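You operate a simulated robot arm through the tools that you are given. There is no shell and no other tool. Be economical: measure what you need, move in short steps, check, and stop when the job is done.

You are at the controls of a simulated two-armed robot. One attempt, no reset.

TASK
On the sorting shelf, fold the yellow towel in half and then in half again.

It is judged by the outcome, as a careful person would: the job done as asked, and still so three seconds after it is handed in. It fails if anything else is knocked over, pushed out of place, dropped, spilled or broken. Flat cloth is picked up by pressing the open fingertips on it (5 to 10 N) and closing them slowly along it; thin cloth reads only 2 to 8 mm in the jaws.

THE ROBOT
Two 7-joint arms with two-finger parallel grippers on one trunk, on a base that drives. Base frame: it is fixed to the floor where the robot stands at the start and does not move with it; the origin is under the middle of the robot, x ahead of it, y to its left, z up. Readings come in mm, degrees, newtons and seconds.
The left shoulder is at the start at [80, 131, 947], the right one opposite. With the tool pointing down near the work surface each hand reaches from about 400 to 860 mm from the robot's upright axis, wherever it stands, measured 20 degrees to its own side. Places, roughly: sorting shelf [-800, -1700, 900]; yellow towel [-1000, -1750, 1000]. Payload 1.57 kg a hand.
Tool frame (each hand has its own): the origin (TCP) lies between the finger pads and is the grasp point; the fingertips stand 30 mm ahead of it; z points along the fingers, y is the line along which they close. The gripper opens to 110 mm. The fingers are 24 mm wide and 12 mm thick; the gripper's body (48 by 112 mm) begins 78 mm behind the TCP.
Orientation is that of the tool frame in the base frame, as [roll, pitch, yaw] about the fixed x, y, z axes, in that order (R = Rz(yaw) Ry(pitch) Rx(roll)). With the fingers straight down and closing along the base's y, the tool's x points along the base's -x, its y along +y and its z along -z.

THE INTERFACE
- The arms move only by the tool jog_arm. It takes "left_motion", "right_motion" or both (then of equal length, played together; a hand with none holds still); each is one flat list of numbers, 7 for each row, row after row: the turn, a rotation vector about the tool's x, y, z in degrees, then the shift along the tool's x, y, z in mm, then the finger opening in mm, from 0 to 110. In form: [rx, ry, rz, tx, ty, tz, jaw, rx, ry, rz, tx, ty, tz, jaw, ...]. A call has 1 to 10 rows; each row shifts and turns the commanded pose from where the row before left it, along the tool's axes as they then stand. Rows are played at 5 a second. More than 50 mm and 8.6 degrees between two rows, or a gripper value outside its range, and nothing of the call is played. Where a pose cannot be reached the arm comes as near as it can. A force on the tool above 40 N (or 10 N above the force at the start of the call, whichever is more), or a blocked arm, ends the call early, and 0.2 s more pass. Each finger travels about 108 mm/s and halts on what it meets, pressing with about 31 N; the grip force reading is that of the motor and also rises with nothing between the fingers. The clock runs only during rows and for 0.2 s after the last one: add rows that do not move to give the fingers time. It gives the time, the measured TCP pose, the force on the tool (base axes), the opening and the grip force at its end, in the units of the frame above (readings bear some noise), with the torque about the TCP (base axes, N m) and any sound that the robot's microphone picked up.
- Cameras (640 x 400 px; columns grow to the right, rows downward): "scene" is now at [-50.4, 9, 1436.6]; the picture's right is [0.07, -1.00, 0.00], its down [-0.55, -0.04, -0.84] and it looks along [0.84, 0.06, -0.55] (base axes); focal length 280 px, centre (320, 200). "left" rides on the left gripper at [70, -16, -141] in its tool frame; the picture's right is [0.23, 0.97, 0.00], its down [-0.86, 0.20, -0.48] and it looks along [-0.47, 0.11, 0.88] (tool axes); focal length 222 px, centre (320, 200). "right" rides on the right gripper at [70, 16, -141] in its tool frame; the picture's right is [-0.23, 0.97, 0.00], its down [-0.86, -0.20, -0.48] and it looks along [-0.47, -0.11, 0.88] (tool axes); focal length 222 px, centre (320, 200). There is no depth. A picture from a camera that has moved, and an enlarged one, comes with that camera's place and axes in the base frame and with its lens. The place of the scene camera against the robot may be out by one fixed shift of up to 25 mm in any direction.
- capture(camera): a new picture of that camera. It takes no simulated time.
- base_move(legs): drives the robot by 1 to 6 legs, each [ahead, left, turn to the left] in mm, mm and degrees, along the robot's own axes; the way and the turn of a leg run together, so that a leg with both is an arc; at most 1500 mm and 180 degrees a leg. The arms and the cameras ride along, it lands a little off, and it stops where it bumps. It gives what a move gives.
- pan_tilt(pan, tilt): turns the head with the scene camera to pan (to the left, within 109 degrees either way) and tilt (down, from -29 to 69), counted from straight ahead of the robot. It gives what a move gives.
- zoom(camera, box): a new picture of the part [left, top, right, bottom] of that camera's present view, enlarged. It takes no simulated time.
- hand_in(): hands the job in; it is judged then, once.

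Go step by step. Nothing tells you exact positions but the pictures and the camera data: compare them with the known pose of the tool, close in by small moves and look again before you grip or let go. The budget is 135 turns and 122 pictures, counting those below and the enlarged ones. Unless the task says otherwise, let go and move clear before handing in, and close with one line.

The tools are called after ">>>" by a JSON object that holds its "method" and its "body". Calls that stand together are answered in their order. jog_arm: Moves the arms, as the interface text tells. Its arguments: {"type":"object","properties":{"left_motion":{"type":"array"},"right_motion":{"type":"array"}},"required":[]} The other tools are called the same way: base_move (legs) drives the base; pan_tilt (pan, tilt) turns the head that bears the scene camera; capture (camera) takes a picture; zoom (camera, box) takes an enlarged picture of a part of a camera's view; hand_in () hands the job in.

At the start:

```text
time: 0.0
left_eef_pos: [600.9, 202.0, 1047.1]
left_tool_rot: [-180.0, 0.0, -180.0]
left_contact_force: [0.5, 0.4, 0.1]
left_torque: [-0.01, 0.01, 0.0]
left_finger_gap: 109.8
left_grip_force: 0.0
right_eef_pos: [525.9, -236.3, 1103.2]
right_tool_rot: [180.0, -0.1, 180.0]
right_contact_force: [-0.5, -0.6, -0.4]
right_torque: [-0.02, -0.04, 0.01]
right_finger_gap: 110.3
right_grip_force: 0.0
robot x, y, heading: [-1.6, -1.3, -0.3]
head pan, tilt: [3.8, 33.2]
```

scene: 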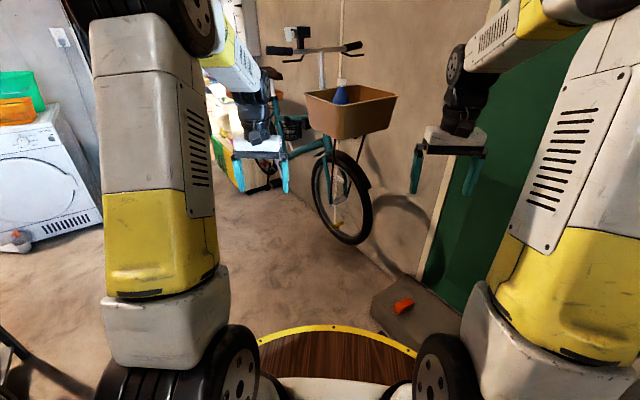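
right: 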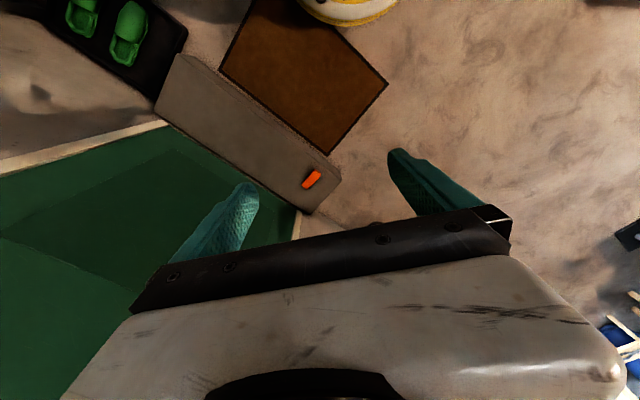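
left: 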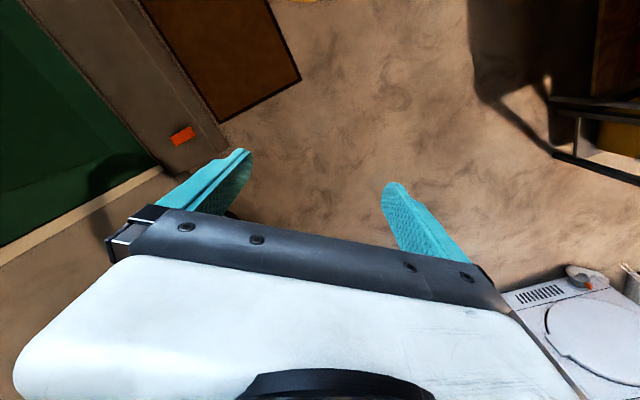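

I see a room with a bike and a door ahead; the shelf should lie behind and to the right. I look that way first.

>>> {"method": "pan_tilt", "body": {"pan": -105, "tilt": 25}}

>>> {"method": "capture", "body": {"camera": "scene"}}

```text
time: 1.9
left_eef_pos: [599.8, 204.2, 1045.7]
left_tool_rot: [180.0, 0.0, -180.0]
left_contact_force: [0.0, -0.9, 0.6]
left_torque: [0.01, -0.01, 0.0]
left_finger_gap: 110.2
left_grip_force: 0.0
right_eef_pos: [525.9, -235.5, 1104.4]
right_tool_rot: [179.9, 0.0, -180.0]
right_contact_force: [0.8, -0.4, -0.1]
right_torque: [-0.04, -0.01, -0.01]
right_finger_gap: 110.0
right_grip_force: 0.1
robot x, y, heading: [4.7, -1.4, 0.1]
head pan, tilt: [-105.0, 25.0]
```

```text
118 pictures are left
camera scene: at [-163.0, -85.9, 1449.6], right [-0.97, 0.26, 0.0], down [0.11, 0.41, -0.91], along [-0.23, -0.88, -0.42], focal length 280 px, centre (320, 200)
```

scene: 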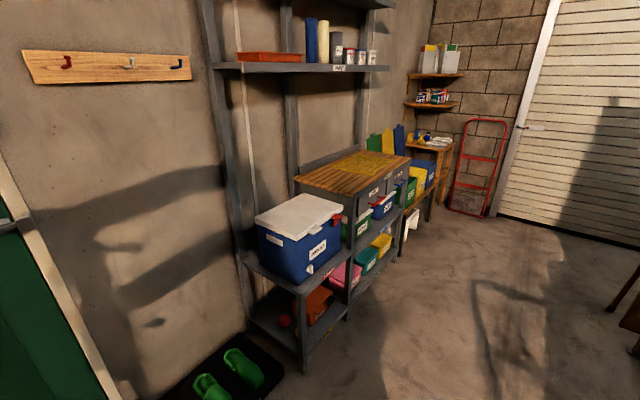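

>>> {"method": "zoom", "body": {"camera": "scene", "box": [230, 90, 470, 240]}}

```text
2.67 times, centred on (350, 165) of scene
camera zoom: at [-163.0, -85.9, 1449.6], right [-0.97, 0.26, 0.0], down [0.11, 0.41, -0.91], along [-0.23, -0.88, -0.42], focal length 745 px, centre (240, 293)
```

zoom: 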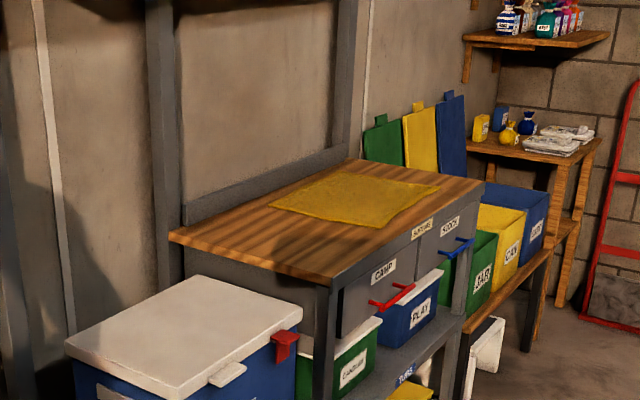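

The towel lies flat on the wooden top of the shelf, around [-876,-1706,~900], with the front edge running diagonally (robot heading near -53° faces it). I turn first and look along the way.

>>> {"method": "base_move", "body": {"legs": [[0, 0, -53]]}}

>>> {"method": "pan_tilt", "body": {"pan": -80, "tilt": 30}}

>>> {"method": "capture", "body": {"camera": "scene"}}

```text
time: 4.6
left_eef_pos: [526.6, -351.9, 1047.2]
left_tool_rot: [-180.0, 0.1, 127.5]
left_contact_force: [-0.6, 0.8, -0.1]
left_torque: [0.0, 0.0, -0.02]
left_finger_gap: 110.0
left_grip_force: 0.0
right_eef_pos: [134.1, -561.2, 1102.6]
right_tool_rot: [-179.9, 0.0, 127.5]
right_contact_force: [-1.0, 0.8, -0.4]
right_torque: [0.01, 0.02, 0.01]
right_finger_gap: 109.9
right_grip_force: 0.2
robot x, y, heading: [-2.9, 0.6, -52.7]
head pan, tilt: [-105.0, 25.0]
```

```text
time: 5.5
left_eef_pos: [527.5, -352.4, 1046.2]
left_tool_rot: [180.0, 0.0, 127.5]
left_contact_force: [0.4, -0.4, -0.3]
left_torque: [-0.01, 0.01, 0.0]
left_finger_gap: 109.8
left_grip_force: 0.0
right_eef_pos: [133.9, -560.4, 1103.1]
right_tool_rot: [180.0, 0.1, 127.5]
right_contact_force: [-0.2, 0.5, -1.0]
right_torque: [-0.05, -0.02, 0.0]
right_finger_gap: 110.2
right_grip_force: 0.0
robot x, y, heading: [1.0, 1.9, -52.4]
head pan, tilt: [-80.0, 30.0]
```

```text
116 pictures are left
camera scene: at [-145.8, 47.2, 1441.6], right [-0.74, 0.68, 0.0], down [0.34, 0.37, -0.87], along [-0.59, -0.64, -0.5], focal length 280 px, centre (320, 200)
```

scene: 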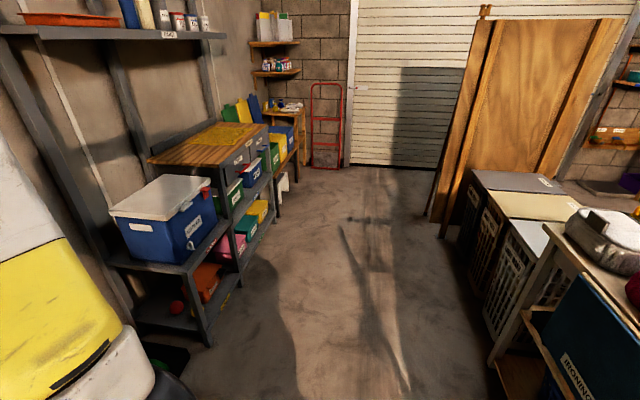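

The corridor along the shelf is clear. I slide right along it, slightly backed off.

>>> {"method": "base_move", "body": {"legs": [[-80, -870, 0], [0, -850, 0]]}}

>>> {"method": "pan_tilt", "body": {"pan": 0, "tilt": 40}}

>>> {"method": "capture", "body": {"camera": "scene"}}

```text
time: 14.1
left_eef_pos: [-878.4, -1319.0, 1047.0]
left_tool_rot: [-179.9, 0.0, 127.0]
left_contact_force: [-0.2, 0.5, 0.7]
left_torque: [0.05, 0.01, 0.0]
left_finger_gap: 110.1
left_grip_force: 0.3
right_eef_pos: [-1274.5, -1523.6, 1103.8]
right_tool_rot: [180.0, 0.0, 127.0]
right_contact_force: [-0.8, -1.2, -0.4]
right_torque: [-0.02, -0.03, 0.04]
right_finger_gap: 110.1
right_grip_force: 0.1
robot x, y, heading: [-1401.9, -961.1, -52.8]
head pan, tilt: [-80.0, 30.0]
```

```text
time: 15.7
left_eef_pos: [-877.5, -1319.1, 1046.0]
left_tool_rot: [180.0, 0.1, 127.1]
left_contact_force: [1.0, 1.0, -0.1]
left_torque: [0.01, -0.01, 0.01]
left_finger_gap: 109.8
left_grip_force: 0.0
right_eef_pos: [-1275.4, -1523.5, 1103.4]
right_tool_rot: [180.0, -0.1, 127.0]
right_contact_force: [0.1, -0.6, -0.6]
right_torque: [0.0, -0.01, 0.01]
right_finger_gap: 109.8
right_grip_force: 0.1
robot x, y, heading: [-1403.4, -963.5, -53.0]
head pan, tilt: [0.0, 40.0]
```

```text
115 pictures are left
camera scene: at [-1435.4, -915.5, 1426.3], right [-0.8, -0.6, 0.0], down [-0.39, 0.51, -0.77], along [0.46, -0.61, -0.64], focal length 280 px, centre (320, 200)
```

scene: 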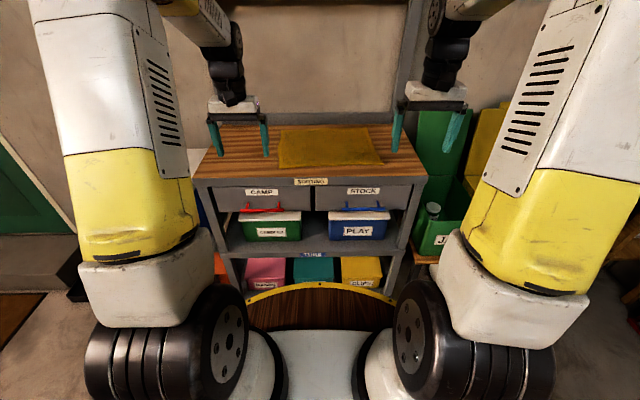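

The robot faces the shelf squarely; the towel lies at about z 897, 750–1065 mm ahead and about 370 mm wide. I look down to check how close my base can get.

>>> {"method": "pan_tilt", "body": {"pan": 0, "tilt": 66}}

>>> {"method": "capture", "body": {"camera": "scene"}}

>>> {"method": "capture", "body": {"camera": "right"}}

>>> {"method": "capture", "body": {"camera": "left"}}

```text
time: 16.6
left_eef_pos: [-878.4, -1318.1, 1046.8]
left_tool_rot: [-180.0, 0.0, 127.0]
left_contact_force: [-0.6, -0.3, 0.6]
left_torque: [0.02, -0.01, -0.03]
left_finger_gap: 110.1
left_grip_force: 0.3
right_eef_pos: [-1274.7, -1524.0, 1104.0]
right_tool_rot: [-180.0, 0.1, 127.0]
right_contact_force: [0.7, -0.4, -0.6]
right_torque: [-0.02, 0.01, -0.03]
right_finger_gap: 110.0
right_grip_force: 0.0
robot x, y, heading: [-1402.5, -964.1, -52.9]
head pan, tilt: [0.0, 66.0]
```

```text
114 pictures are left
camera scene: at [-1450.7, -895.1, 1393.0], right [-0.8, -0.6, 0.0], down [-0.55, 0.73, -0.41], along [0.25, -0.33, -0.91], focal length 280 px, centre (320, 200)
```

scene: 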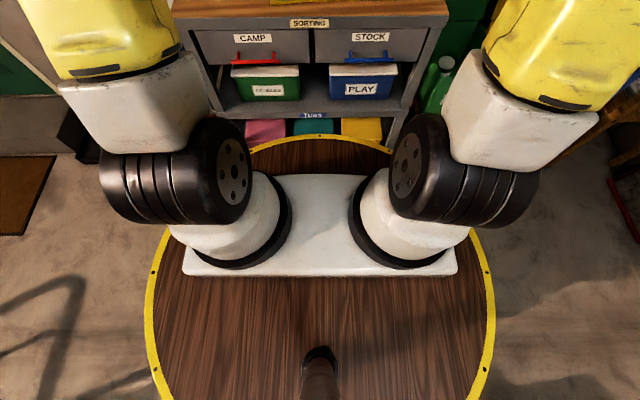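

```text
113 pictures are left
camera right: at [-1302.7, -1457.7, 1243.9], right [0.91, 0.41, 0.0], down [0.36, -0.8, 0.48], along [0.19, -0.44, -0.88], focal length 222 px, centre (320, 200)
```

right: 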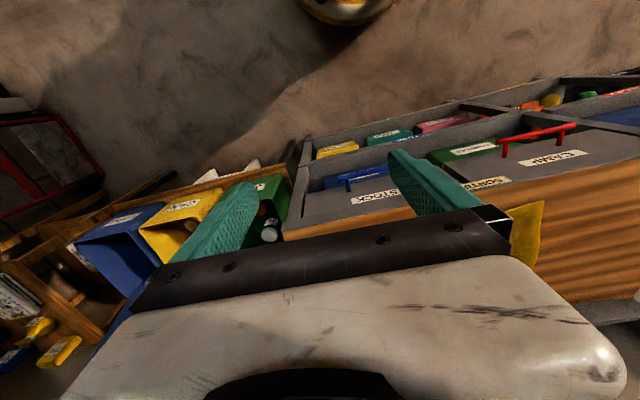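

```text
112 pictures are left
camera left: at [-932.6, -1272.3, 1189.4], right [0.64, 0.77, 0.0], down [0.67, -0.56, 0.48], along [0.37, -0.31, -0.88], focal length 222 px, centre (320, 200)
```

left: 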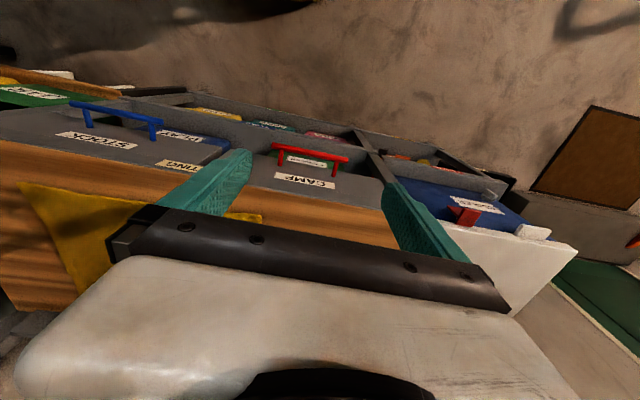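

My deck reaches about 400 mm ahead at z≈740; the table front is about 660 ahead. I check the upper shelf before driving closer.

>>> {"method": "pan_tilt", "body": {"pan": 0, "tilt": 5}}

>>> {"method": "capture", "body": {"camera": "scene"}}

```text
time: 17.9
left_eef_pos: [-877.2, -1318.4, 1046.9]
left_tool_rot: [179.9, 0.0, 127.0]
left_contact_force: [0.4, -0.8, -0.3]
left_torque: [0.01, -0.01, -0.01]
left_finger_gap: 110.2
left_grip_force: 0.1
right_eef_pos: [-1274.5, -1523.9, 1104.2]
right_tool_rot: [-179.9, 0.1, 127.0]
right_contact_force: [0.4, 0.5, 0.1]
right_torque: [-0.01, 0.02, -0.01]
right_finger_gap: 109.8
right_grip_force: 0.1
robot x, y, heading: [-1400.2, -964.0, -53.0]
head pan, tilt: [0.0, 5.0]
```

```text
111 pictures are left
camera scene: at [-1431.3, -921.0, 1481.9], right [-0.8, -0.6, 0.0], down [-0.05, 0.07, -1.0], along [0.6, -0.8, -0.09], focal length 280 px, centre (320, 200)
```

scene: 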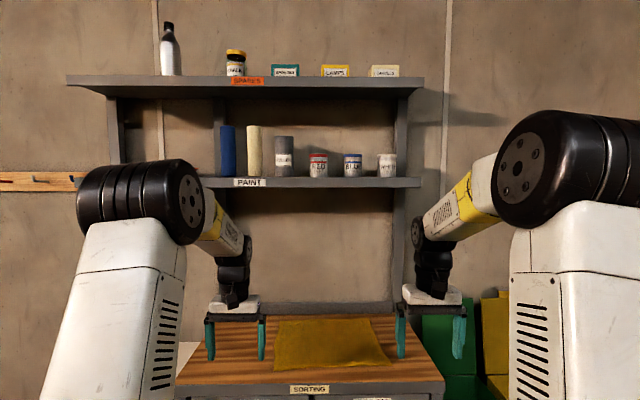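

Upper shelf sits at z≈1480 with its front about 805 mm ahead; after a 200 mm advance it stays clear of my elbows. I drive ahead 200.

>>> {"method": "base_move", "body": {"legs": [[200, -20, 0]]}}

>>> {"method": "pan_tilt", "body": {"pan": 0, "tilt": 40}}

>>> {"method": "capture", "body": {"camera": "scene"}}

>>> {"method": "capture", "body": {"camera": "right"}}

>>> {"method": "capture", "body": {"camera": "left"}}

```text
time: 19.5
left_eef_pos: [-772.5, -1492.1, 1046.7]
left_tool_rot: [-179.9, 0.0, 127.1]
left_contact_force: [1.0, -1.3, -0.4]
left_torque: [-0.02, 0.01, 0.03]
left_finger_gap: 110.0
left_grip_force: 0.0
right_eef_pos: [-1167.8, -1697.1, 1102.9]
right_tool_rot: [-180.0, 0.1, 127.1]
right_contact_force: [0.3, 0.7, -0.2]
right_torque: [-0.01, -0.01, 0.0]
right_finger_gap: 110.1
right_grip_force: 0.1
robot x, y, heading: [-1297.7, -1134.1, -52.9]
head pan, tilt: [0.0, 5.0]
```

```text
time: 20.5
left_eef_pos: [-772.5, -1491.5, 1046.9]
left_tool_rot: [179.9, 0.1, 127.1]
left_contact_force: [0.7, -0.3, 0.5]
left_torque: [0.02, -0.03, 0.0]
left_finger_gap: 110.3
left_grip_force: 0.0
right_eef_pos: [-1167.8, -1696.9, 1103.2]
right_tool_rot: [179.9, -0.1, 127.1]
right_contact_force: [0.1, 0.0, 0.6]
right_torque: [0.03, 0.03, 0.03]
right_finger_gap: 110.3
right_grip_force: 0.0
robot x, y, heading: [-1298.3, -1133.0, -53.3]
head pan, tilt: [0.0, 40.0]
```

```text
110 pictures are left
camera scene: at [-1329.6, -1088.9, 1426.3], right [-0.8, -0.6, 0.0], down [-0.39, 0.51, -0.77], along [0.46, -0.61, -0.64], focal length 280 px, centre (320, 200)
```

scene: 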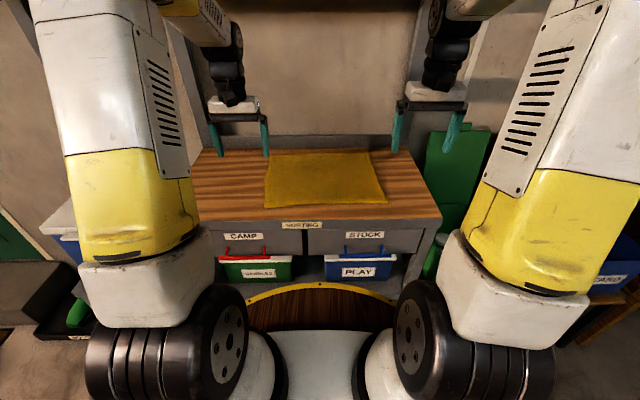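

```text
109 pictures are left
camera right: at [-1196.8, -1631.0, 1243.8], right [0.91, 0.41, 0.0], down [0.36, -0.8, 0.48], along [0.19, -0.44, -0.88], focal length 222 px, centre (320, 200)
```

right: 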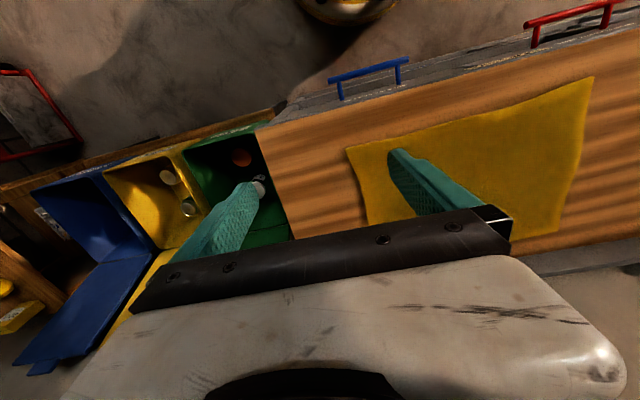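

```text
108 pictures are left
camera left: at [-826.7, -1445.6, 1189.4], right [0.64, 0.77, 0.0], down [0.67, -0.56, 0.48], along [0.37, -0.31, -0.88], focal length 222 px, centre (320, 200)
```

left: 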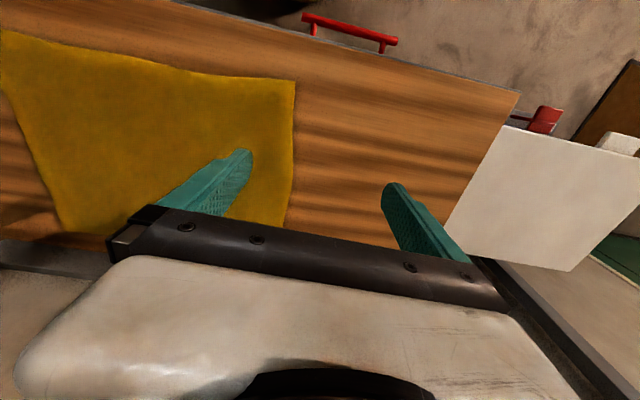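

The near towel corners agree in all three cameras: near-left about 543 ahead/162 left, near-right 561 ahead/200 right of the robot. I zoom in for the far edge.

>>> {"method": "zoom", "body": {"camera": "scene", "box": [200, 130, 440, 280]}}

```text
2.67 times, centred on (320, 205) of scene
camera zoom: at [-1329.6, -1088.9, 1426.3], right [-0.8, -0.6, 0.0], down [-0.39, 0.51, -0.77], along [0.46, -0.61, -0.64], focal length 745 px, centre (320, 187)
```

zoom: 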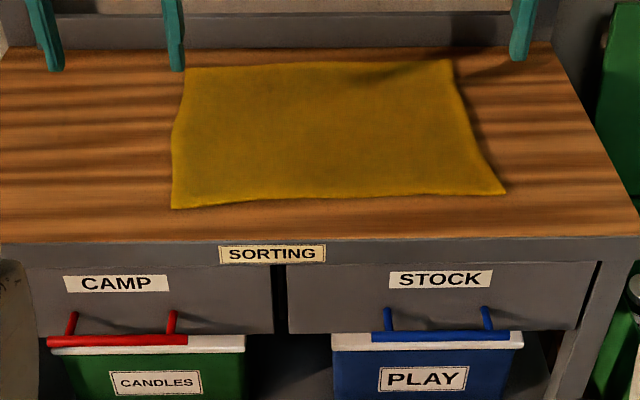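

Towel corners in robot frame (ahead, left): near-left (541,160), near-right (563,-201), far-left (829,188), far-right (855,-180). I bring both hands above the near corners with jaws at 40 mm, to TCP z≈952.

>>> {"method": "jog_arm", "body": {"left_motion": [0, 0, 0, 8.6, -15.8, 19, 40, 0, 0, 0, 8.6, -15.8, 19, 40, 0, 0, 0, 8.6, -15.8, 19, 40, 0, 0, 0, 8.6, -15.8, 19, 40, 0, 0, 0, 8.6, -15.8, 19, 40, 0, 0, 0, 0, 0, 0, 40], "right_motion": [0, 0, 0, -9.6, 13.4, 30.2, 40, 0, 0, 0, -9.6, 13.4, 30.2, 40, 0, 0, 0, -9.6, 13.4, 30.2, 40, 0, 0, 0, -9.6, 13.4, 30.2, 40, 0, 0, 0, -9.6, 13.4, 30.2, 40, 0, 0, 0, 0, 0, 0, 40]}}

>>> {"method": "capture", "body": {"camera": "right"}}

>>> {"method": "capture", "body": {"camera": "left"}}

>>> {"method": "capture", "body": {"camera": "scene"}}

```text
time: 21.9
left_eef_pos: [-861.8, -1506.0, 951.9]
left_tool_rot: [-179.9, 0.0, 127.1]
left_contact_force: [0.5, -1.6, 0.1]
left_torque: [0.0, 0.02, -0.01]
left_finger_gap: 40.0
left_grip_force: 0.1
right_eef_pos: [-1087.4, -1696.5, 952.1]
right_tool_rot: [-180.0, 0.0, 126.9]
right_contact_force: [-0.4, -0.1, 1.0]
right_torque: [0.0, -0.01, -0.01]
right_finger_gap: 39.8
right_grip_force: 0.1
robot x, y, heading: [-1301.8, -1133.8, -53.0]
head pan, tilt: [0.0, 40.0]
```

```text
106 pictures are left
camera right: at [-1114.6, -1630.2, 1092.8], right [0.91, 0.41, 0.0], down [0.36, -0.8, 0.48], along [0.19, -0.44, -0.88], focal length 222 px, centre (320, 200)
```

right: 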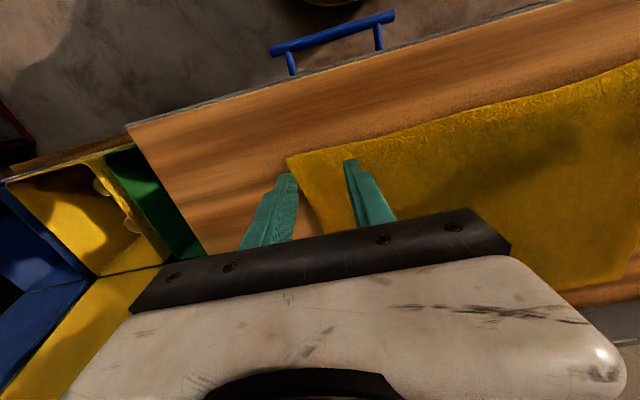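

```text
105 pictures are left
camera left: at [-916.7, -1459.0, 1094.6], right [0.64, 0.77, 0.0], down [0.67, -0.56, 0.48], along [0.37, -0.31, -0.88], focal length 222 px, centre (320, 200)
```

left: 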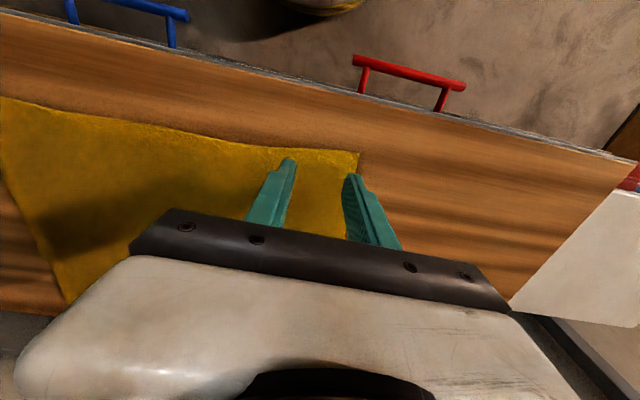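

```text
104 pictures are left
camera scene: at [-1329.6, -1088.8, 1426.3], right [-0.8, -0.6, 0.0], down [-0.39, 0.51, -0.77], along [0.46, -0.61, -0.64], focal length 280 px, centre (320, 200)
```

scene: 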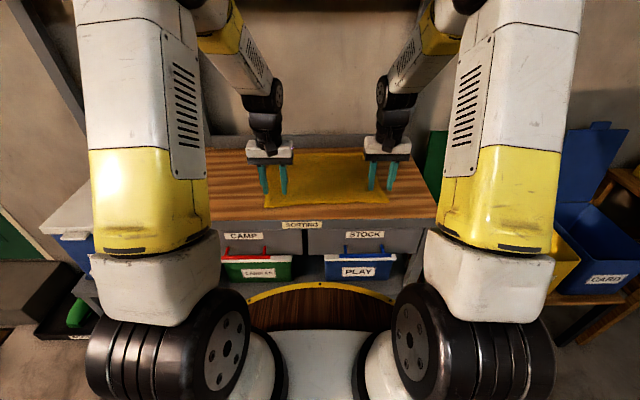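

Corners confirmed; small lateral corrections and then descent toward the cloth.

>>> {"method": "jog_arm", "body": {"left_motion": [0, 0, 0, 6, -3, 6, 40, 0, 0, 0, 0, 0, 6, 40, 0, 0, 0, 0, 0, 4, 40, 0, 0, 0, 0, 0, 0, 40], "right_motion": [0, 0, 0, 0, 9, 6, 40, 0, 0, 0, 0, 0, 6, 40, 0, 0, 0, 0, 0, 4, 40, 0, 0, 0, 0, 0, 0, 40]}}

```text
time: 22.9
left_eef_pos: [-868.3, -1502.9, 935.6]
left_tool_rot: [-179.9, 0.0, 127.1]
left_contact_force: [-0.1, -1.0, -0.2]
left_torque: [-0.02, 0.02, 0.01]
left_finger_gap: 40.1
left_grip_force: 0.0
right_eef_pos: [-1078.9, -1689.5, 936.1]
right_tool_rot: [180.0, 0.0, 127.1]
right_contact_force: [-0.2, -0.4, -0.1]
right_torque: [0.03, 0.0, -0.01]
right_finger_gap: 39.9
right_grip_force: 0.0
robot x, y, heading: [-1298.7, -1136.9, -53.2]
head pan, tilt: [0.0, 40.0]
```

>>> {"method": "jog_arm", "body": {"left_motion": [0, 0, 0, 0, 0, 3, 40, 0, 0, 0, 0, 0, 3, 40, 0, 0, 0, 0, 0, 0, 40], "right_motion": [0, 0, 0, 0, 0, 3, 40, 0, 0, 0, 0, 0, 3, 40, 0, 0, 0, 0, 0, 0, 40]}}

>>> {"method": "zoom", "body": {"camera": "left", "box": [200, 100, 440, 250]}}

```text
time: 23.7
left_eef_pos: [-867.3, -1501.9, 928.7]
left_tool_rot: [-179.9, -0.1, 127.1]
left_contact_force: [0.1, 0.2, 0.1]
left_torque: [-0.05, -0.02, -0.03]
left_finger_gap: 39.8
left_grip_force: 0.1
right_eef_pos: [-1078.5, -1689.3, 928.5]
right_tool_rot: [180.0, 0.1, 127.1]
right_contact_force: [0.8, -0.9, 0.5]
right_torque: [0.0, -0.02, -0.02]
right_finger_gap: 40.0
right_grip_force: 0.1
robot x, y, heading: [-1301.0, -1132.6, -52.9]
head pan, tilt: [0.0, 40.0]
```

```text
2.67 times, centred on (320, 175) of left
camera zoom: at [-921.4, -1456.1, 1071.9], right [0.64, 0.77, 0.0], down [0.67, -0.56, 0.48], along [0.37, -0.31, -0.88], focal length 592 px, centre (320, 267)
```

zoom: 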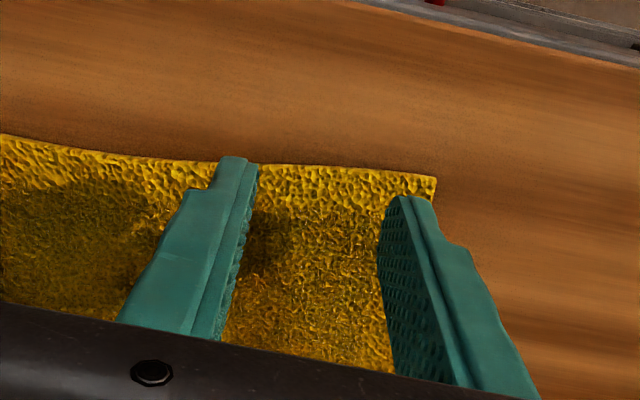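

Fingertips are just above the cloth and well placed. Continue down gently.

>>> {"method": "jog_arm", "body": {"left_motion": [0, 0, 0, 0, 0, 1.5, 40, 0, 0, 0, 0, 0, 1.5, 40, 0, 0, 0, 0, 0, 0, 40], "right_motion": [0, 0, 0, 0, 0, 1.5, 40, 0, 0, 0, 0, 0, 1.5, 40, 0, 0, 0, 0, 0, 0, 40]}}

```text
time: 24.5
left_eef_pos: [-867.7, -1502.4, 926.0]
left_tool_rot: [179.9, 0.0, 127.1]
left_contact_force: [0.1, 0.5, 0.2]
left_torque: [0.02, 0.01, -0.01]
left_finger_gap: 39.8
left_grip_force: 0.1
right_eef_pos: [-1078.2, -1689.2, 926.0]
right_tool_rot: [180.0, 0.0, 127.0]
right_contact_force: [0.0, 0.3, 0.2]
right_torque: [0.0, -0.02, 0.0]
right_finger_gap: 40.2
right_grip_force: 0.1
robot x, y, heading: [-1296.9, -1136.7, -53.0]
head pan, tilt: [0.0, 40.0]
```

>>> {"method": "jog_arm", "body": {"left_motion": [0, 0, 0, 0, 0, 1.5, 40, 0, 0, 0, 0, 0, 1.5, 40, 0, 0, 0, 0, 0, 0, 40], "right_motion": [0, 0, 0, 0, 0, 1.5, 40, 0, 0, 0, 0, 0, 1.5, 40, 0, 0, 0, 0, 0, 0, 40]}}

```text
time: 25.3
left_eef_pos: [-866.2, -1502.4, 923.6]
left_tool_rot: [-180.0, 0.0, 127.1]
left_contact_force: [0.1, 0.7, 0.2]
left_torque: [-0.02, 0.01, -0.03]
left_finger_gap: 39.9
left_grip_force: 0.1
right_eef_pos: [-1079.2, -1688.8, 925.1]
right_tool_rot: [180.0, 0.1, 127.1]
right_contact_force: [-0.2, 0.3, 0.5]
right_torque: [0.0, 0.02, -0.01]
right_finger_gap: 39.9
right_grip_force: 0.0
robot x, y, heading: [-1294.2, -1135.1, -53.1]
head pan, tilt: [0.0, 40.0]
```

>>> {"method": "jog_arm", "body": {"left_motion": [0, 0, 0, 0, 0, 1.5, 40, 0, 0, 0, 0, 0, 1.5, 40, 0, 0, 0, 0, 0, 0, 40], "right_motion": [0, 0, 0, 0, 0, 1.5, 40, 0, 0, 0, 0, 0, 1.5, 40, 0, 0, 0, 0, 0, 0, 40]}}

```text
time: 26.1
left_eef_pos: [-868.4, -1501.3, 921.2]
left_tool_rot: [-180.0, 0.0, 127.0]
left_contact_force: [-0.5, 0.6, 0.2]
left_torque: [0.01, 0.01, 0.01]
left_finger_gap: 39.8
left_grip_force: 0.0
right_eef_pos: [-1080.5, -1688.8, 920.8]
right_tool_rot: [-179.9, 0.0, 127.1]
right_contact_force: [-0.1, -0.7, -0.1]
right_torque: [0.02, -0.01, -0.03]
right_finger_gap: 39.7
right_grip_force: 0.1
robot x, y, heading: [-1297.5, -1134.6, -53.0]
head pan, tilt: [0.0, 40.0]
```

>>> {"method": "jog_arm", "body": {"left_motion": [0, 0, 0, 0, 0, 1.5, 40, 0, 0, 0, 0, 0, 1.5, 40, 0, 0, 0, 0, 0, 0, 40], "right_motion": [0, 0, 0, 0, 0, 1.5, 40, 0, 0, 0, 0, 0, 1.5, 40, 0, 0, 0, 0, 0, 0, 40]}}

>>> {"method": "zoom", "body": {"camera": "left", "box": [200, 100, 440, 250]}}

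```text
time: 26.9
left_eef_pos: [-867.4, -1502.9, 918.6]
left_tool_rot: [-180.0, 0.0, 127.1]
left_contact_force: [0.0, -0.2, 0.0]
left_torque: [0.0, -0.03, 0.04]
left_finger_gap: 39.7
left_grip_force: 0.1
right_eef_pos: [-1080.2, -1688.1, 918.5]
right_tool_rot: [180.0, -0.1, 127.1]
right_contact_force: [0.0, -0.8, 0.2]
right_torque: [0.05, -0.01, 0.0]
right_finger_gap: 39.9
right_grip_force: 0.1
robot x, y, heading: [-1297.8, -1135.1, -52.9]
head pan, tilt: [0.0, 40.0]
```

```text
2.67 times, centred on (320, 175) of left
camera zoom: at [-921.6, -1456.4, 1060.9], right [0.64, 0.77, 0.0], down [0.67, -0.56, 0.48], along [0.37, -0.31, -0.88], focal length 592 px, centre (320, 267)
```

zoom: 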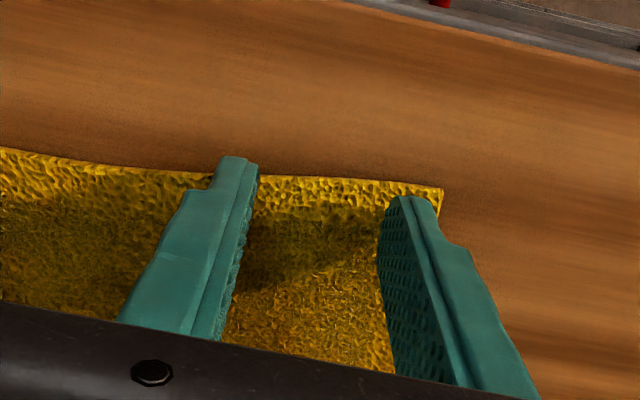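

No contact yet; the top is a bit lower than estimated. Continuing in short steps.

>>> {"method": "jog_arm", "body": {"left_motion": [0, 0, 0, 0, 0, 2, 40, 0, 0, 0, 0, 0, 2, 40, 0, 0, 0, 0, 0, 0, 40], "right_motion": [0, 0, 0, 0, 0, 2, 40, 0, 0, 0, 0, 0, 2, 40, 0, 0, 0, 0, 0, 0, 40]}}

>>> {"method": "zoom", "body": {"camera": "scene", "box": [220, 130, 420, 255]}}

```text
time: 27.7
left_eef_pos: [-869.2, -1501.4, 914.1]
left_tool_rot: [-180.0, 0.0, 127.0]
left_contact_force: [0.1, -0.6, 2.1]
left_torque: [-0.03, -0.01, 0.04]
left_finger_gap: 39.8
left_grip_force: 0.0
right_eef_pos: [-1081.0, -1690.4, 915.0]
right_tool_rot: [179.9, 0.1, 126.9]
right_contact_force: [-1.2, 0.4, 1.9]
right_torque: [0.0, 0.03, 0.03]
right_finger_gap: 40.1
right_grip_force: 0.0
robot x, y, heading: [-1296.6, -1136.2, -53.0]
head pan, tilt: [0.0, 40.0]
```

```text
3.20 times, centred on (320, 192) of scene
camera zoom: at [-1329.7, -1088.8, 1426.3], right [-0.8, -0.6, 0.0], down [-0.39, 0.51, -0.77], along [0.46, -0.61, -0.64], focal length 894 px, centre (320, 224)
```

zoom: 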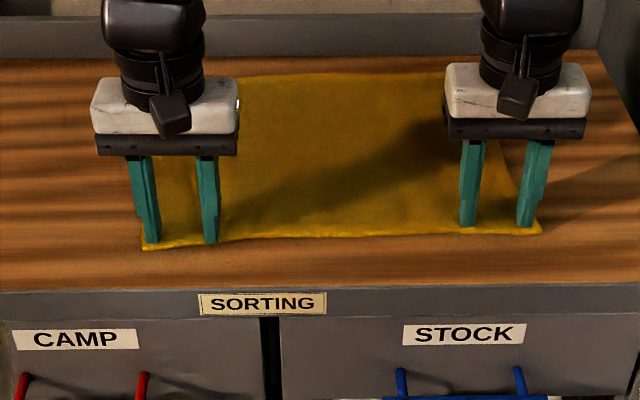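

Contact begins (2 N) at TCP ≈915. A bit more pressure.

>>> {"method": "jog_arm", "body": {"left_motion": [0, 0, 0, 0, 0, 1, 40, 0, 0, 0, 0, 0, 0, 40], "right_motion": [0, 0, 0, 0, 0, 1, 40, 0, 0, 0, 0, 0, 0, 40]}}

```text
time: 28.3
left_eef_pos: [-867.0, -1502.7, 913.5]
left_tool_rot: [180.0, 0.0, 127.1]
left_contact_force: [-0.3, -1.5, 4.8]
left_torque: [-0.04, 0.0, -0.01]
left_finger_gap: 39.9
left_grip_force: 0.1
right_eef_pos: [-1078.4, -1690.1, 914.4]
right_tool_rot: [-180.0, -0.1, 127.0]
right_contact_force: [-1.1, -0.8, 5.9]
right_torque: [-0.03, 0.02, -0.03]
right_finger_gap: 39.9
right_grip_force: 0.0
robot x, y, heading: [-1298.0, -1136.5, -53.1]
head pan, tilt: [0.0, 40.0]
```

Now a touch more, then close slowly.

>>> {"method": "jog_arm", "body": {"left_motion": [0, 0, 0, 0, 0, 0.8, 40, 0, 0, 0, 0, 0, 0, 35, 0, 0, 0, 0, 0, 0, 30, 0, 0, 0, 0, 0, 0, 25, 0, 0, 0, 0, 0, 0, 20, 0, 0, 0, 0, 0, 0, 15, 0, 0, 0, 0, 0, 0, 10, 0, 0, 0, 0, 0, 0, 5, 0, 0, 0, 0, 0, 0, 0, 0, 0, 0, 0, 0, 0, 0], "right_motion": [0, 0, 0, 0, 0, 0.6, 40, 0, 0, 0, 0, 0, 0, 35, 0, 0, 0, 0, 0, 0, 30, 0, 0, 0, 0, 0, 0, 25, 0, 0, 0, 0, 0, 0, 20, 0, 0, 0, 0, 0, 0, 15, 0, 0, 0, 0, 0, 0, 10, 0, 0, 0, 0, 0, 0, 5, 0, 0, 0, 0, 0, 0, 0, 0, 0, 0, 0, 0, 0, 0]}}

>>> {"method": "zoom", "body": {"camera": "scene", "box": [220, 130, 420, 255]}}

>>> {"method": "zoom", "body": {"camera": "left", "box": [200, 100, 440, 250]}}

>>> {"method": "zoom", "body": {"camera": "right", "box": [200, 100, 440, 250]}}

```text
time: 30.5
left_eef_pos: [-867.5, -1502.9, 912.7]
left_tool_rot: [-179.9, 0.0, 127.0]
left_contact_force: [-9.8, -10.2, 9.1]
left_torque: [-0.32, 0.3, -0.11]
left_finger_gap: 4.2
left_grip_force: 24.6
right_eef_pos: [-1077.8, -1688.0, 912.8]
right_tool_rot: [179.9, -0.1, 127.1]
right_contact_force: [10.9, 11.1, 11.6]
right_torque: [0.29, -0.39, 0.12]
right_finger_gap: 4.0
right_grip_force: 24.8
robot x, y, heading: [-1297.4, -1135.5, -52.8]
head pan, tilt: [0.0, 40.0]
```

```text
3.20 times, centred on (320, 192) of scene
camera zoom: at [-1329.8, -1088.4, 1426.2], right [-0.8, -0.6, 0.0], down [-0.39, 0.51, -0.77], along [0.46, -0.61, -0.64], focal length 894 px, centre (320, 224)
```

zoom: 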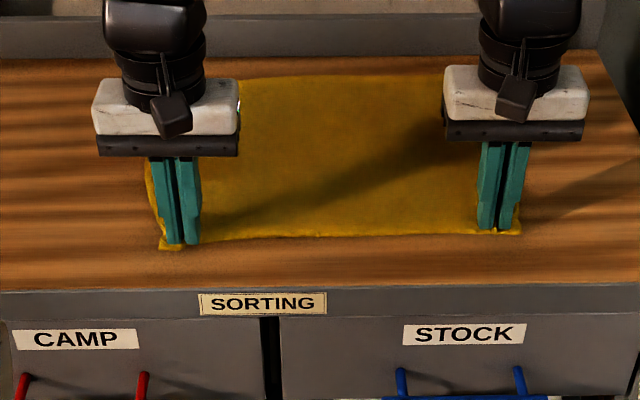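

```text
2.67 times, centred on (320, 175) of left
camera zoom: at [-922.2, -1455.8, 1055.6], right [0.64, 0.77, 0.0], down [0.67, -0.56, 0.48], along [0.37, -0.31, -0.88], focal length 592 px, centre (320, 267)
```

zoom: 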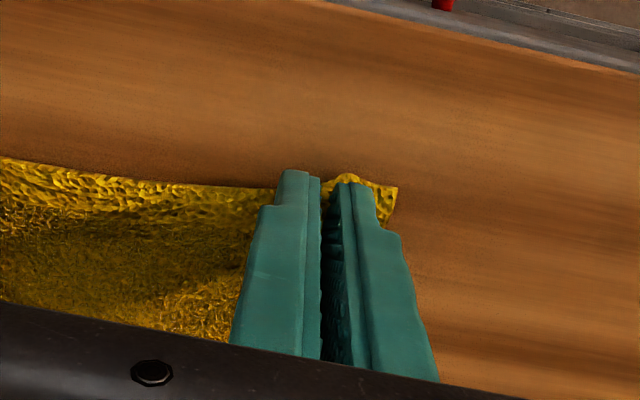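

```text
2.67 times, centred on (320, 175) of right
camera zoom: at [-1106.9, -1622.7, 1053.4], right [0.91, 0.41, 0.0], down [0.36, -0.8, 0.48], along [0.2, -0.44, -0.88], focal length 592 px, centre (320, 267)
```

zoom: 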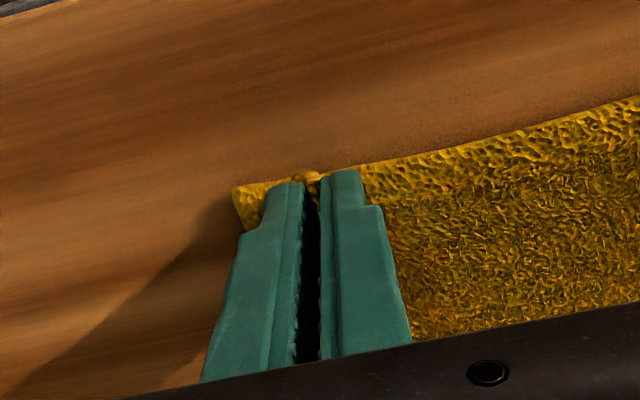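

Both corners are gripped (4 mm in the jaws). I carry the near edge up along an arc, first the rising half.

>>> {"method": "jog_arm", "body": {"left_motion": [0, 0, 0, -1.7, -2, -18.5, 0, 0, 0, 0, -4.9, -1, -18, 0, 0, 0, 0, -8.1, 1.2, -17.1, 0, 0, 0, 0, -11.1, 1.2, -15.8, 0, 0, 0, 0, -13.8, 1.2, -14.1, 0, 0, 0, 0, -16.1, 1.2, -12, 0, 0, 0, 0, -18.1, 1.2, -9.8, 0, 0, 0, 0, -19.6, 1.2, -7.1, 0, 0, 0, 0, -20.6, 1.2, -4.3, 0, 0, 0, 0, -21.1, 1.2, -1.5, 0], "right_motion": [0, 0, 0, -1.7, 2, -18.5, 0, 0, 0, 0, -4.9, 1, -18, 0, 0, 0, 0, -8.1, 1, -17.1, 0, 0, 0, 0, -11.1, 1, -15.8, 0, 0, 0, 0, -13.8, 1, -14.1, 0, 0, 0, 0, -16.1, 1, -12, 0, 0, 0, 0, -18.1, 1, -9.8, 0, 0, 0, 0, -19.6, 1, -7.1, 0, 0, 0, 0, -20.6, 1, -4.3, 0, 0, 0, 0, -21.1, 1, -1.5, 0]}}

>>> {"method": "capture", "body": {"camera": "scene"}}

>>> {"method": "capture", "body": {"camera": "left"}}

```text
time: 32.7
left_eef_pos: [-782.6, -1607.7, 1029.4]
left_tool_rot: [179.9, 0.0, 127.0]
left_contact_force: [-6.8, -5.6, 0.9]
left_torque: [-0.2, 0.17, -0.09]
left_finger_gap: 3.8
left_grip_force: 24.7
right_eef_pos: [-988.1, -1790.6, 1030.3]
right_tool_rot: [180.0, 0.0, 127.1]
right_contact_force: [6.5, 6.0, 0.0]
right_torque: [0.13, -0.21, 0.09]
right_finger_gap: 3.8
right_grip_force: 24.8
robot x, y, heading: [-1296.8, -1131.4, -52.9]
head pan, tilt: [0.0, 40.0]
```

```text
97 pictures are left
camera scene: at [-1329.8, -1088.5, 1426.2], right [-0.8, -0.6, 0.0], down [-0.39, 0.51, -0.77], along [0.46, -0.61, -0.64], focal length 280 px, centre (320, 200)
```

scene: 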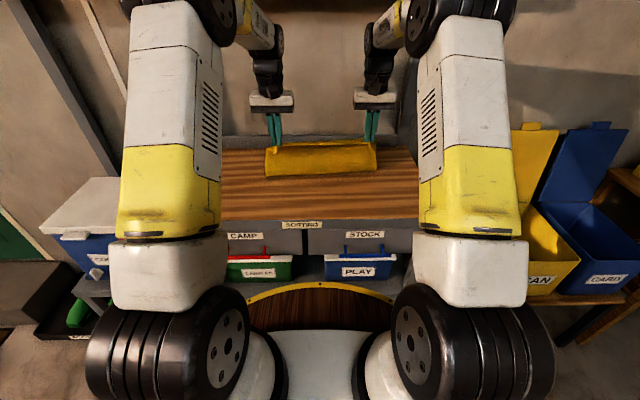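

```text
96 pictures are left
camera left: at [-836.5, -1559.9, 1173.4], right [0.64, 0.77, 0.0], down [0.67, -0.56, 0.48], along [0.37, -0.31, -0.88], focal length 222 px, centre (320, 200)
```

left: 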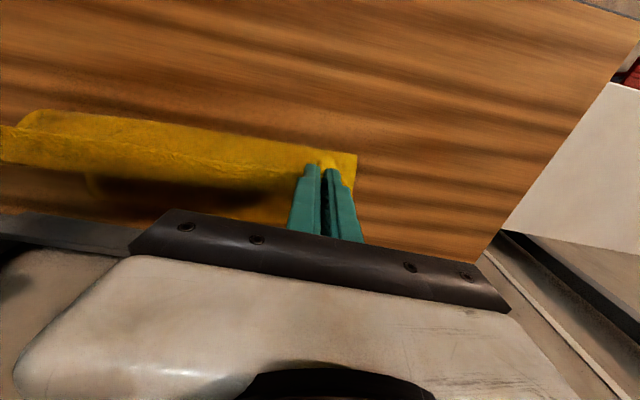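

The fold is rising cleanly. I tilt both hands 20° so the fingers point slightly ahead (gains reach), then lay the edge down onto the far edge.

>>> {"method": "jog_arm", "body": {"left_motion": [0, -5, 0, 0, 0, 0, 0, 0, -5, 0, 0, 0, 0, 0, 0, -5, 0, 0, 0, 0, 0, 0, -5, 0, 0, 0, 0, 0, 0, 0, 0, 0, 0, 0, 0], "right_motion": [0, -5, 0, 0, 0, 0, 0, 0, -5, 0, 0, 0, 0, 0, 0, -5, 0, 0, 0, 0, 0, 0, -5, 0, 0, 0, 0, 0, 0, 0, 0, 0, 0, 0, 0]}}

>>> {"method": "jog_arm", "body": {"left_motion": [0, 0, 0, -19.3, 1.2, 8.6, 0, 0, 0, 0, -17.9, 1.2, 11.1, 0, 0, 0, 0, -16, 1.2, 13.4, 0, 0, 0, 0, -13.7, 1.2, 15.4, 0, 0, 0, 0, -11, 1.2, 16.8, 0, 0, 0, 0, -8.1, 1.2, 18, 0, 0, 0, 0, -5, 1.2, 18.7, 0, 0, 0, 0, -1.8, 1.2, 18.9, 0], "right_motion": [0, 0, 0, -19.3, 1, 8.6, 0, 0, 0, 0, -17.9, 1, 11.1, 0, 0, 0, 0, -16, 1, 13.4, 0, 0, 0, 0, -13.7, 1, 15.4, 0, 0, 0, 0, -11, 1, 16.8, 0, 0, 0, 0, -8.1, 1, 18, 0, 0, 0, 0, -5, 1, 18.7, 0, 0, 0, 0, -1.8, 1, 18.9, 0]}}

>>> {"method": "capture", "body": {"camera": "scene"}}

>>> {"method": "capture", "body": {"camera": "left"}}

>>> {"method": "capture", "body": {"camera": "right"}}

```text
time: 33.9
left_eef_pos: [-781.7, -1606.7, 1031.2]
left_tool_rot: [180.0, 19.9, 127.0]
left_contact_force: [-6.8, -5.9, -0.3]
left_torque: [-0.16, 0.17, -0.14]
left_finger_gap: 3.8
left_grip_force: 24.4
right_eef_pos: [-989.6, -1790.6, 1030.3]
right_tool_rot: [-180.0, 20.0, 127.1]
right_contact_force: [6.1, 6.9, -0.5]
right_torque: [0.2, -0.17, 0.14]
right_finger_gap: 4.0
right_grip_force: 24.5
robot x, y, heading: [-1299.1, -1135.5, -52.8]
head pan, tilt: [0.0, 40.0]
```

```text
time: 35.7
left_eef_pos: [-694.7, -1703.0, 948.8]
left_tool_rot: [180.0, 20.0, 127.1]
left_contact_force: [-8.0, -6.6, 0.0]
left_torque: [-0.18, 0.17, -0.15]
left_finger_gap: 3.7
left_grip_force: 24.4
right_eef_pos: [-904.2, -1889.2, 950.4]
right_tool_rot: [-179.9, 20.0, 127.1]
right_contact_force: [7.8, 7.2, -0.1]
right_torque: [0.16, -0.22, 0.17]
right_finger_gap: 4.2
right_grip_force: 24.7
robot x, y, heading: [-1295.8, -1133.5, -52.9]
head pan, tilt: [0.0, 40.0]
```

```text
95 pictures are left
camera scene: at [-1329.7, -1088.6, 1426.2], right [-0.8, -0.6, 0.0], down [-0.39, 0.51, -0.77], along [0.46, -0.61, -0.64], focal length 280 px, centre (320, 200)
```

scene: 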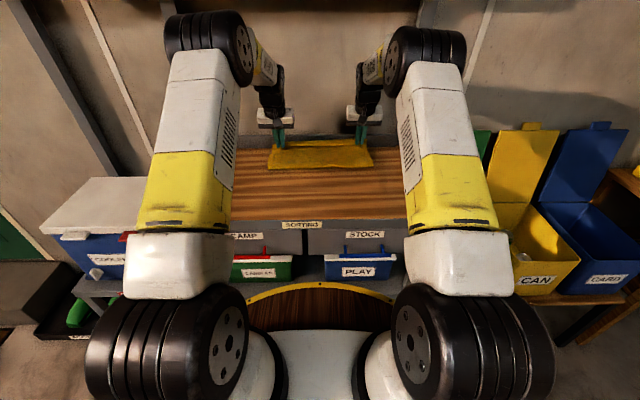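

```text
94 pictures are left
camera left: at [-776.8, -1622.2, 1059.1], right [0.65, 0.76, -0.08], down [0.55, -0.39, 0.74], along [0.53, -0.52, -0.67], focal length 222 px, centre (320, 200)
```

left: 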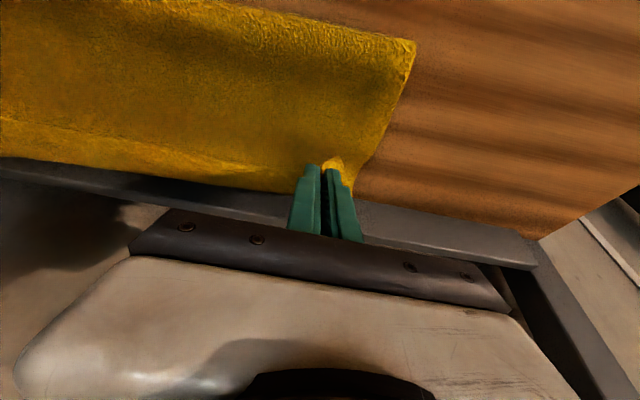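

```text
93 pictures are left
camera right: at [-959.3, -1787.9, 1057.1], right [0.91, 0.42, 0.08], down [0.23, -0.63, 0.74], along [0.36, -0.65, -0.67], focal length 222 px, centre (320, 200)
```

right: 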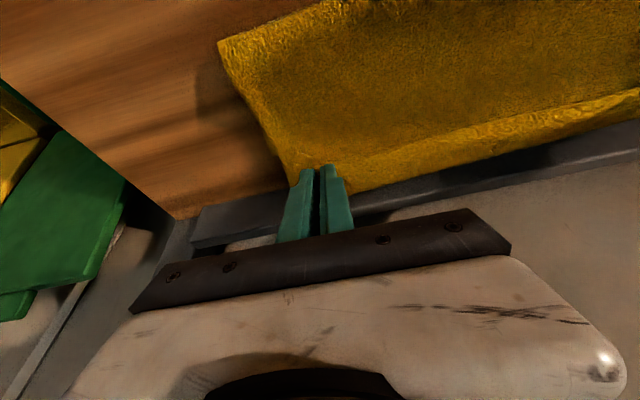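

Nearly there. Lower the last bit slowly.

>>> {"method": "jog_arm", "body": {"left_motion": [0, 0, 0, 0.2, 1, 14.9, 0, 0, 0, 0, 1.1, 1, 8.1, 0, 0, 0, 0, 0, 0, 0, 0], "right_motion": [0, 0, 0, 0.2, 1, 14.9, 0, 0, 0, 0, 1.1, 1, 8.1, 0, 0, 0, 0, 0, 0, 0, 0]}}

>>> {"method": "capture", "body": {"camera": "left"}}

>>> {"method": "capture", "body": {"camera": "right"}}

>>> {"method": "zoom", "body": {"camera": "scene", "box": [220, 110, 420, 235]}}

```text
time: 36.5
left_eef_pos: [-689.8, -1707.1, 925.4]
left_tool_rot: [180.0, 20.0, 127.0]
left_contact_force: [-9.1, -7.6, -0.4]
left_torque: [-0.22, 0.19, -0.18]
left_finger_gap: 3.7
left_grip_force: 24.8
right_eef_pos: [-899.8, -1892.2, 927.5]
right_tool_rot: [180.0, 20.0, 127.1]
right_contact_force: [8.3, 7.2, 0.1]
right_torque: [0.19, -0.22, 0.2]
right_finger_gap: 4.2
right_grip_force: 24.8
robot x, y, heading: [-1299.5, -1137.7, -52.8]
head pan, tilt: [0.0, 40.0]
```

```text
92 pictures are left
camera left: at [-771.2, -1625.8, 1036.3], right [0.65, 0.76, -0.08], down [0.55, -0.39, 0.74], along [0.53, -0.52, -0.67], focal length 222 px, centre (320, 200)
```

left: 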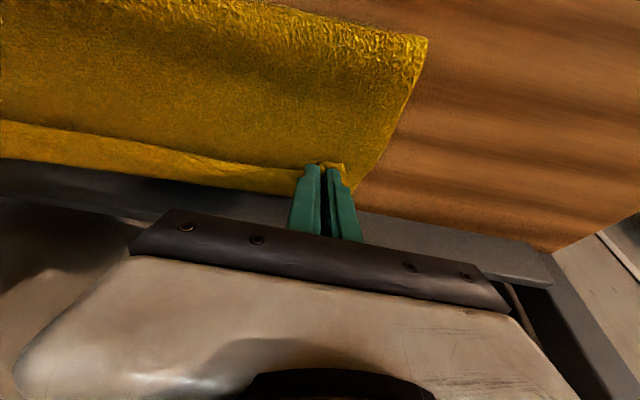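

```text
91 pictures are left
camera right: at [-954.1, -1792.4, 1035.3], right [0.91, 0.42, 0.08], down [0.23, -0.63, 0.74], along [0.36, -0.65, -0.67], focal length 222 px, centre (320, 200)
```

right: 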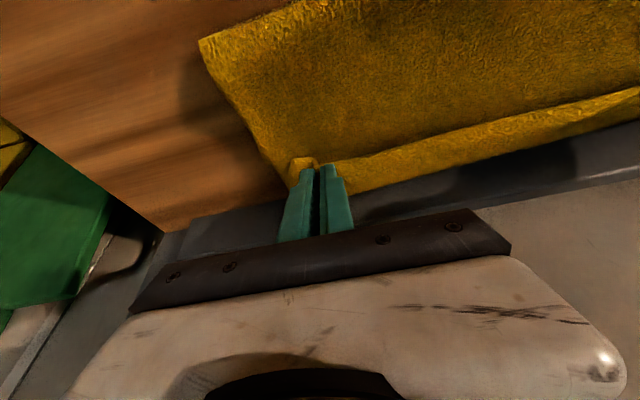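

```text
3.20 times, centred on (320, 172) of scene
camera zoom: at [-1329.5, -1088.9, 1426.3], right [-0.8, -0.6, 0.0], down [-0.39, 0.51, -0.77], along [0.46, -0.61, -0.64], focal length 894 px, centre (320, 288)
```

zoom: 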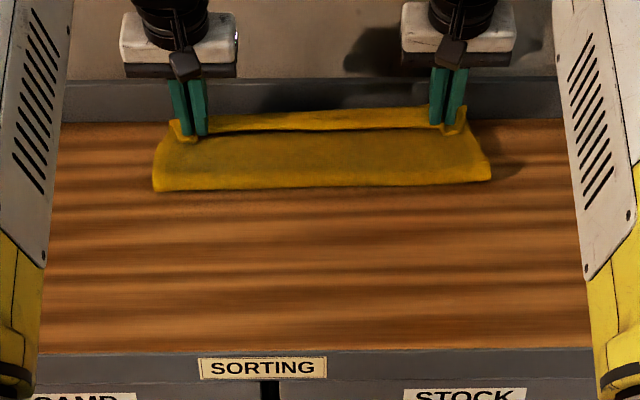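

The held edge is still slightly short of the far edge, so I push about 15 mm further ahead while lowering to contact.

>>> {"method": "jog_arm", "body": {"left_motion": [0, 0, 0, -7.0, 0, 3, 0, 0, 0, 0, -7.0, 0, 3, 0, 0, 0, 0, 0, 0, 1.5, 0, 0, 0, 0, 0, 0, 0, 0], "right_motion": [0, 0, 0, -7.0, 0, 3, 0, 0, 0, 0, -7.0, 0, 3, 0, 0, 0, 0, 0, 0, 1.5, 0, 0, 0, 0, 0, 0, 0, 0]}}

>>> {"method": "capture", "body": {"camera": "left"}}

>>> {"method": "zoom", "body": {"camera": "scene", "box": [220, 110, 420, 235]}}

```text
time: 37.5
left_eef_pos: [-680.2, -1719.3, 923.6]
left_tool_rot: [179.9, 20.0, 126.9]
left_contact_force: [-9.0, -7.6, -0.2]
left_torque: [-0.22, 0.25, -0.18]
left_finger_gap: 3.7
left_grip_force: 24.7
right_eef_pos: [-889.9, -1904.0, 925.9]
right_tool_rot: [-179.9, 19.9, 127.1]
right_contact_force: [5.2, 12.6, 1.1]
right_torque: [0.28, -0.18, 0.24]
right_finger_gap: 3.8
right_grip_force: 25.1
robot x, y, heading: [-1296.2, -1132.2, -53.0]
head pan, tilt: [0.0, 40.0]
```

```text
89 pictures are left
camera left: at [-761.6, -1638.1, 1034.5], right [0.65, 0.76, -0.08], down [0.54, -0.39, 0.74], along [0.53, -0.52, -0.67], focal length 222 px, centre (320, 200)
```

left: 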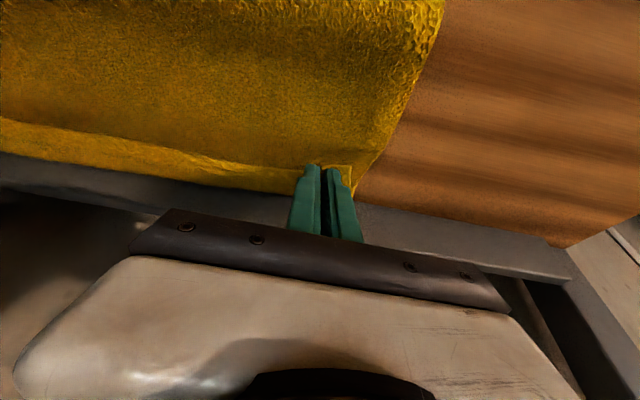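

```text
3.20 times, centred on (320, 172) of scene
camera zoom: at [-1329.7, -1088.6, 1426.3], right [-0.8, -0.6, 0.0], down [-0.39, 0.51, -0.77], along [0.46, -0.61, -0.64], focal length 894 px, centre (320, 288)
```

zoom: 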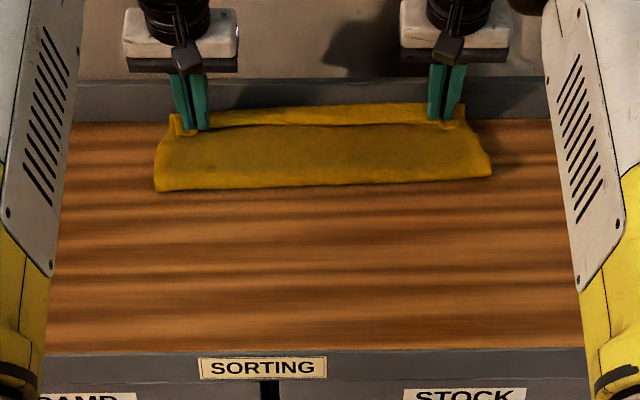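

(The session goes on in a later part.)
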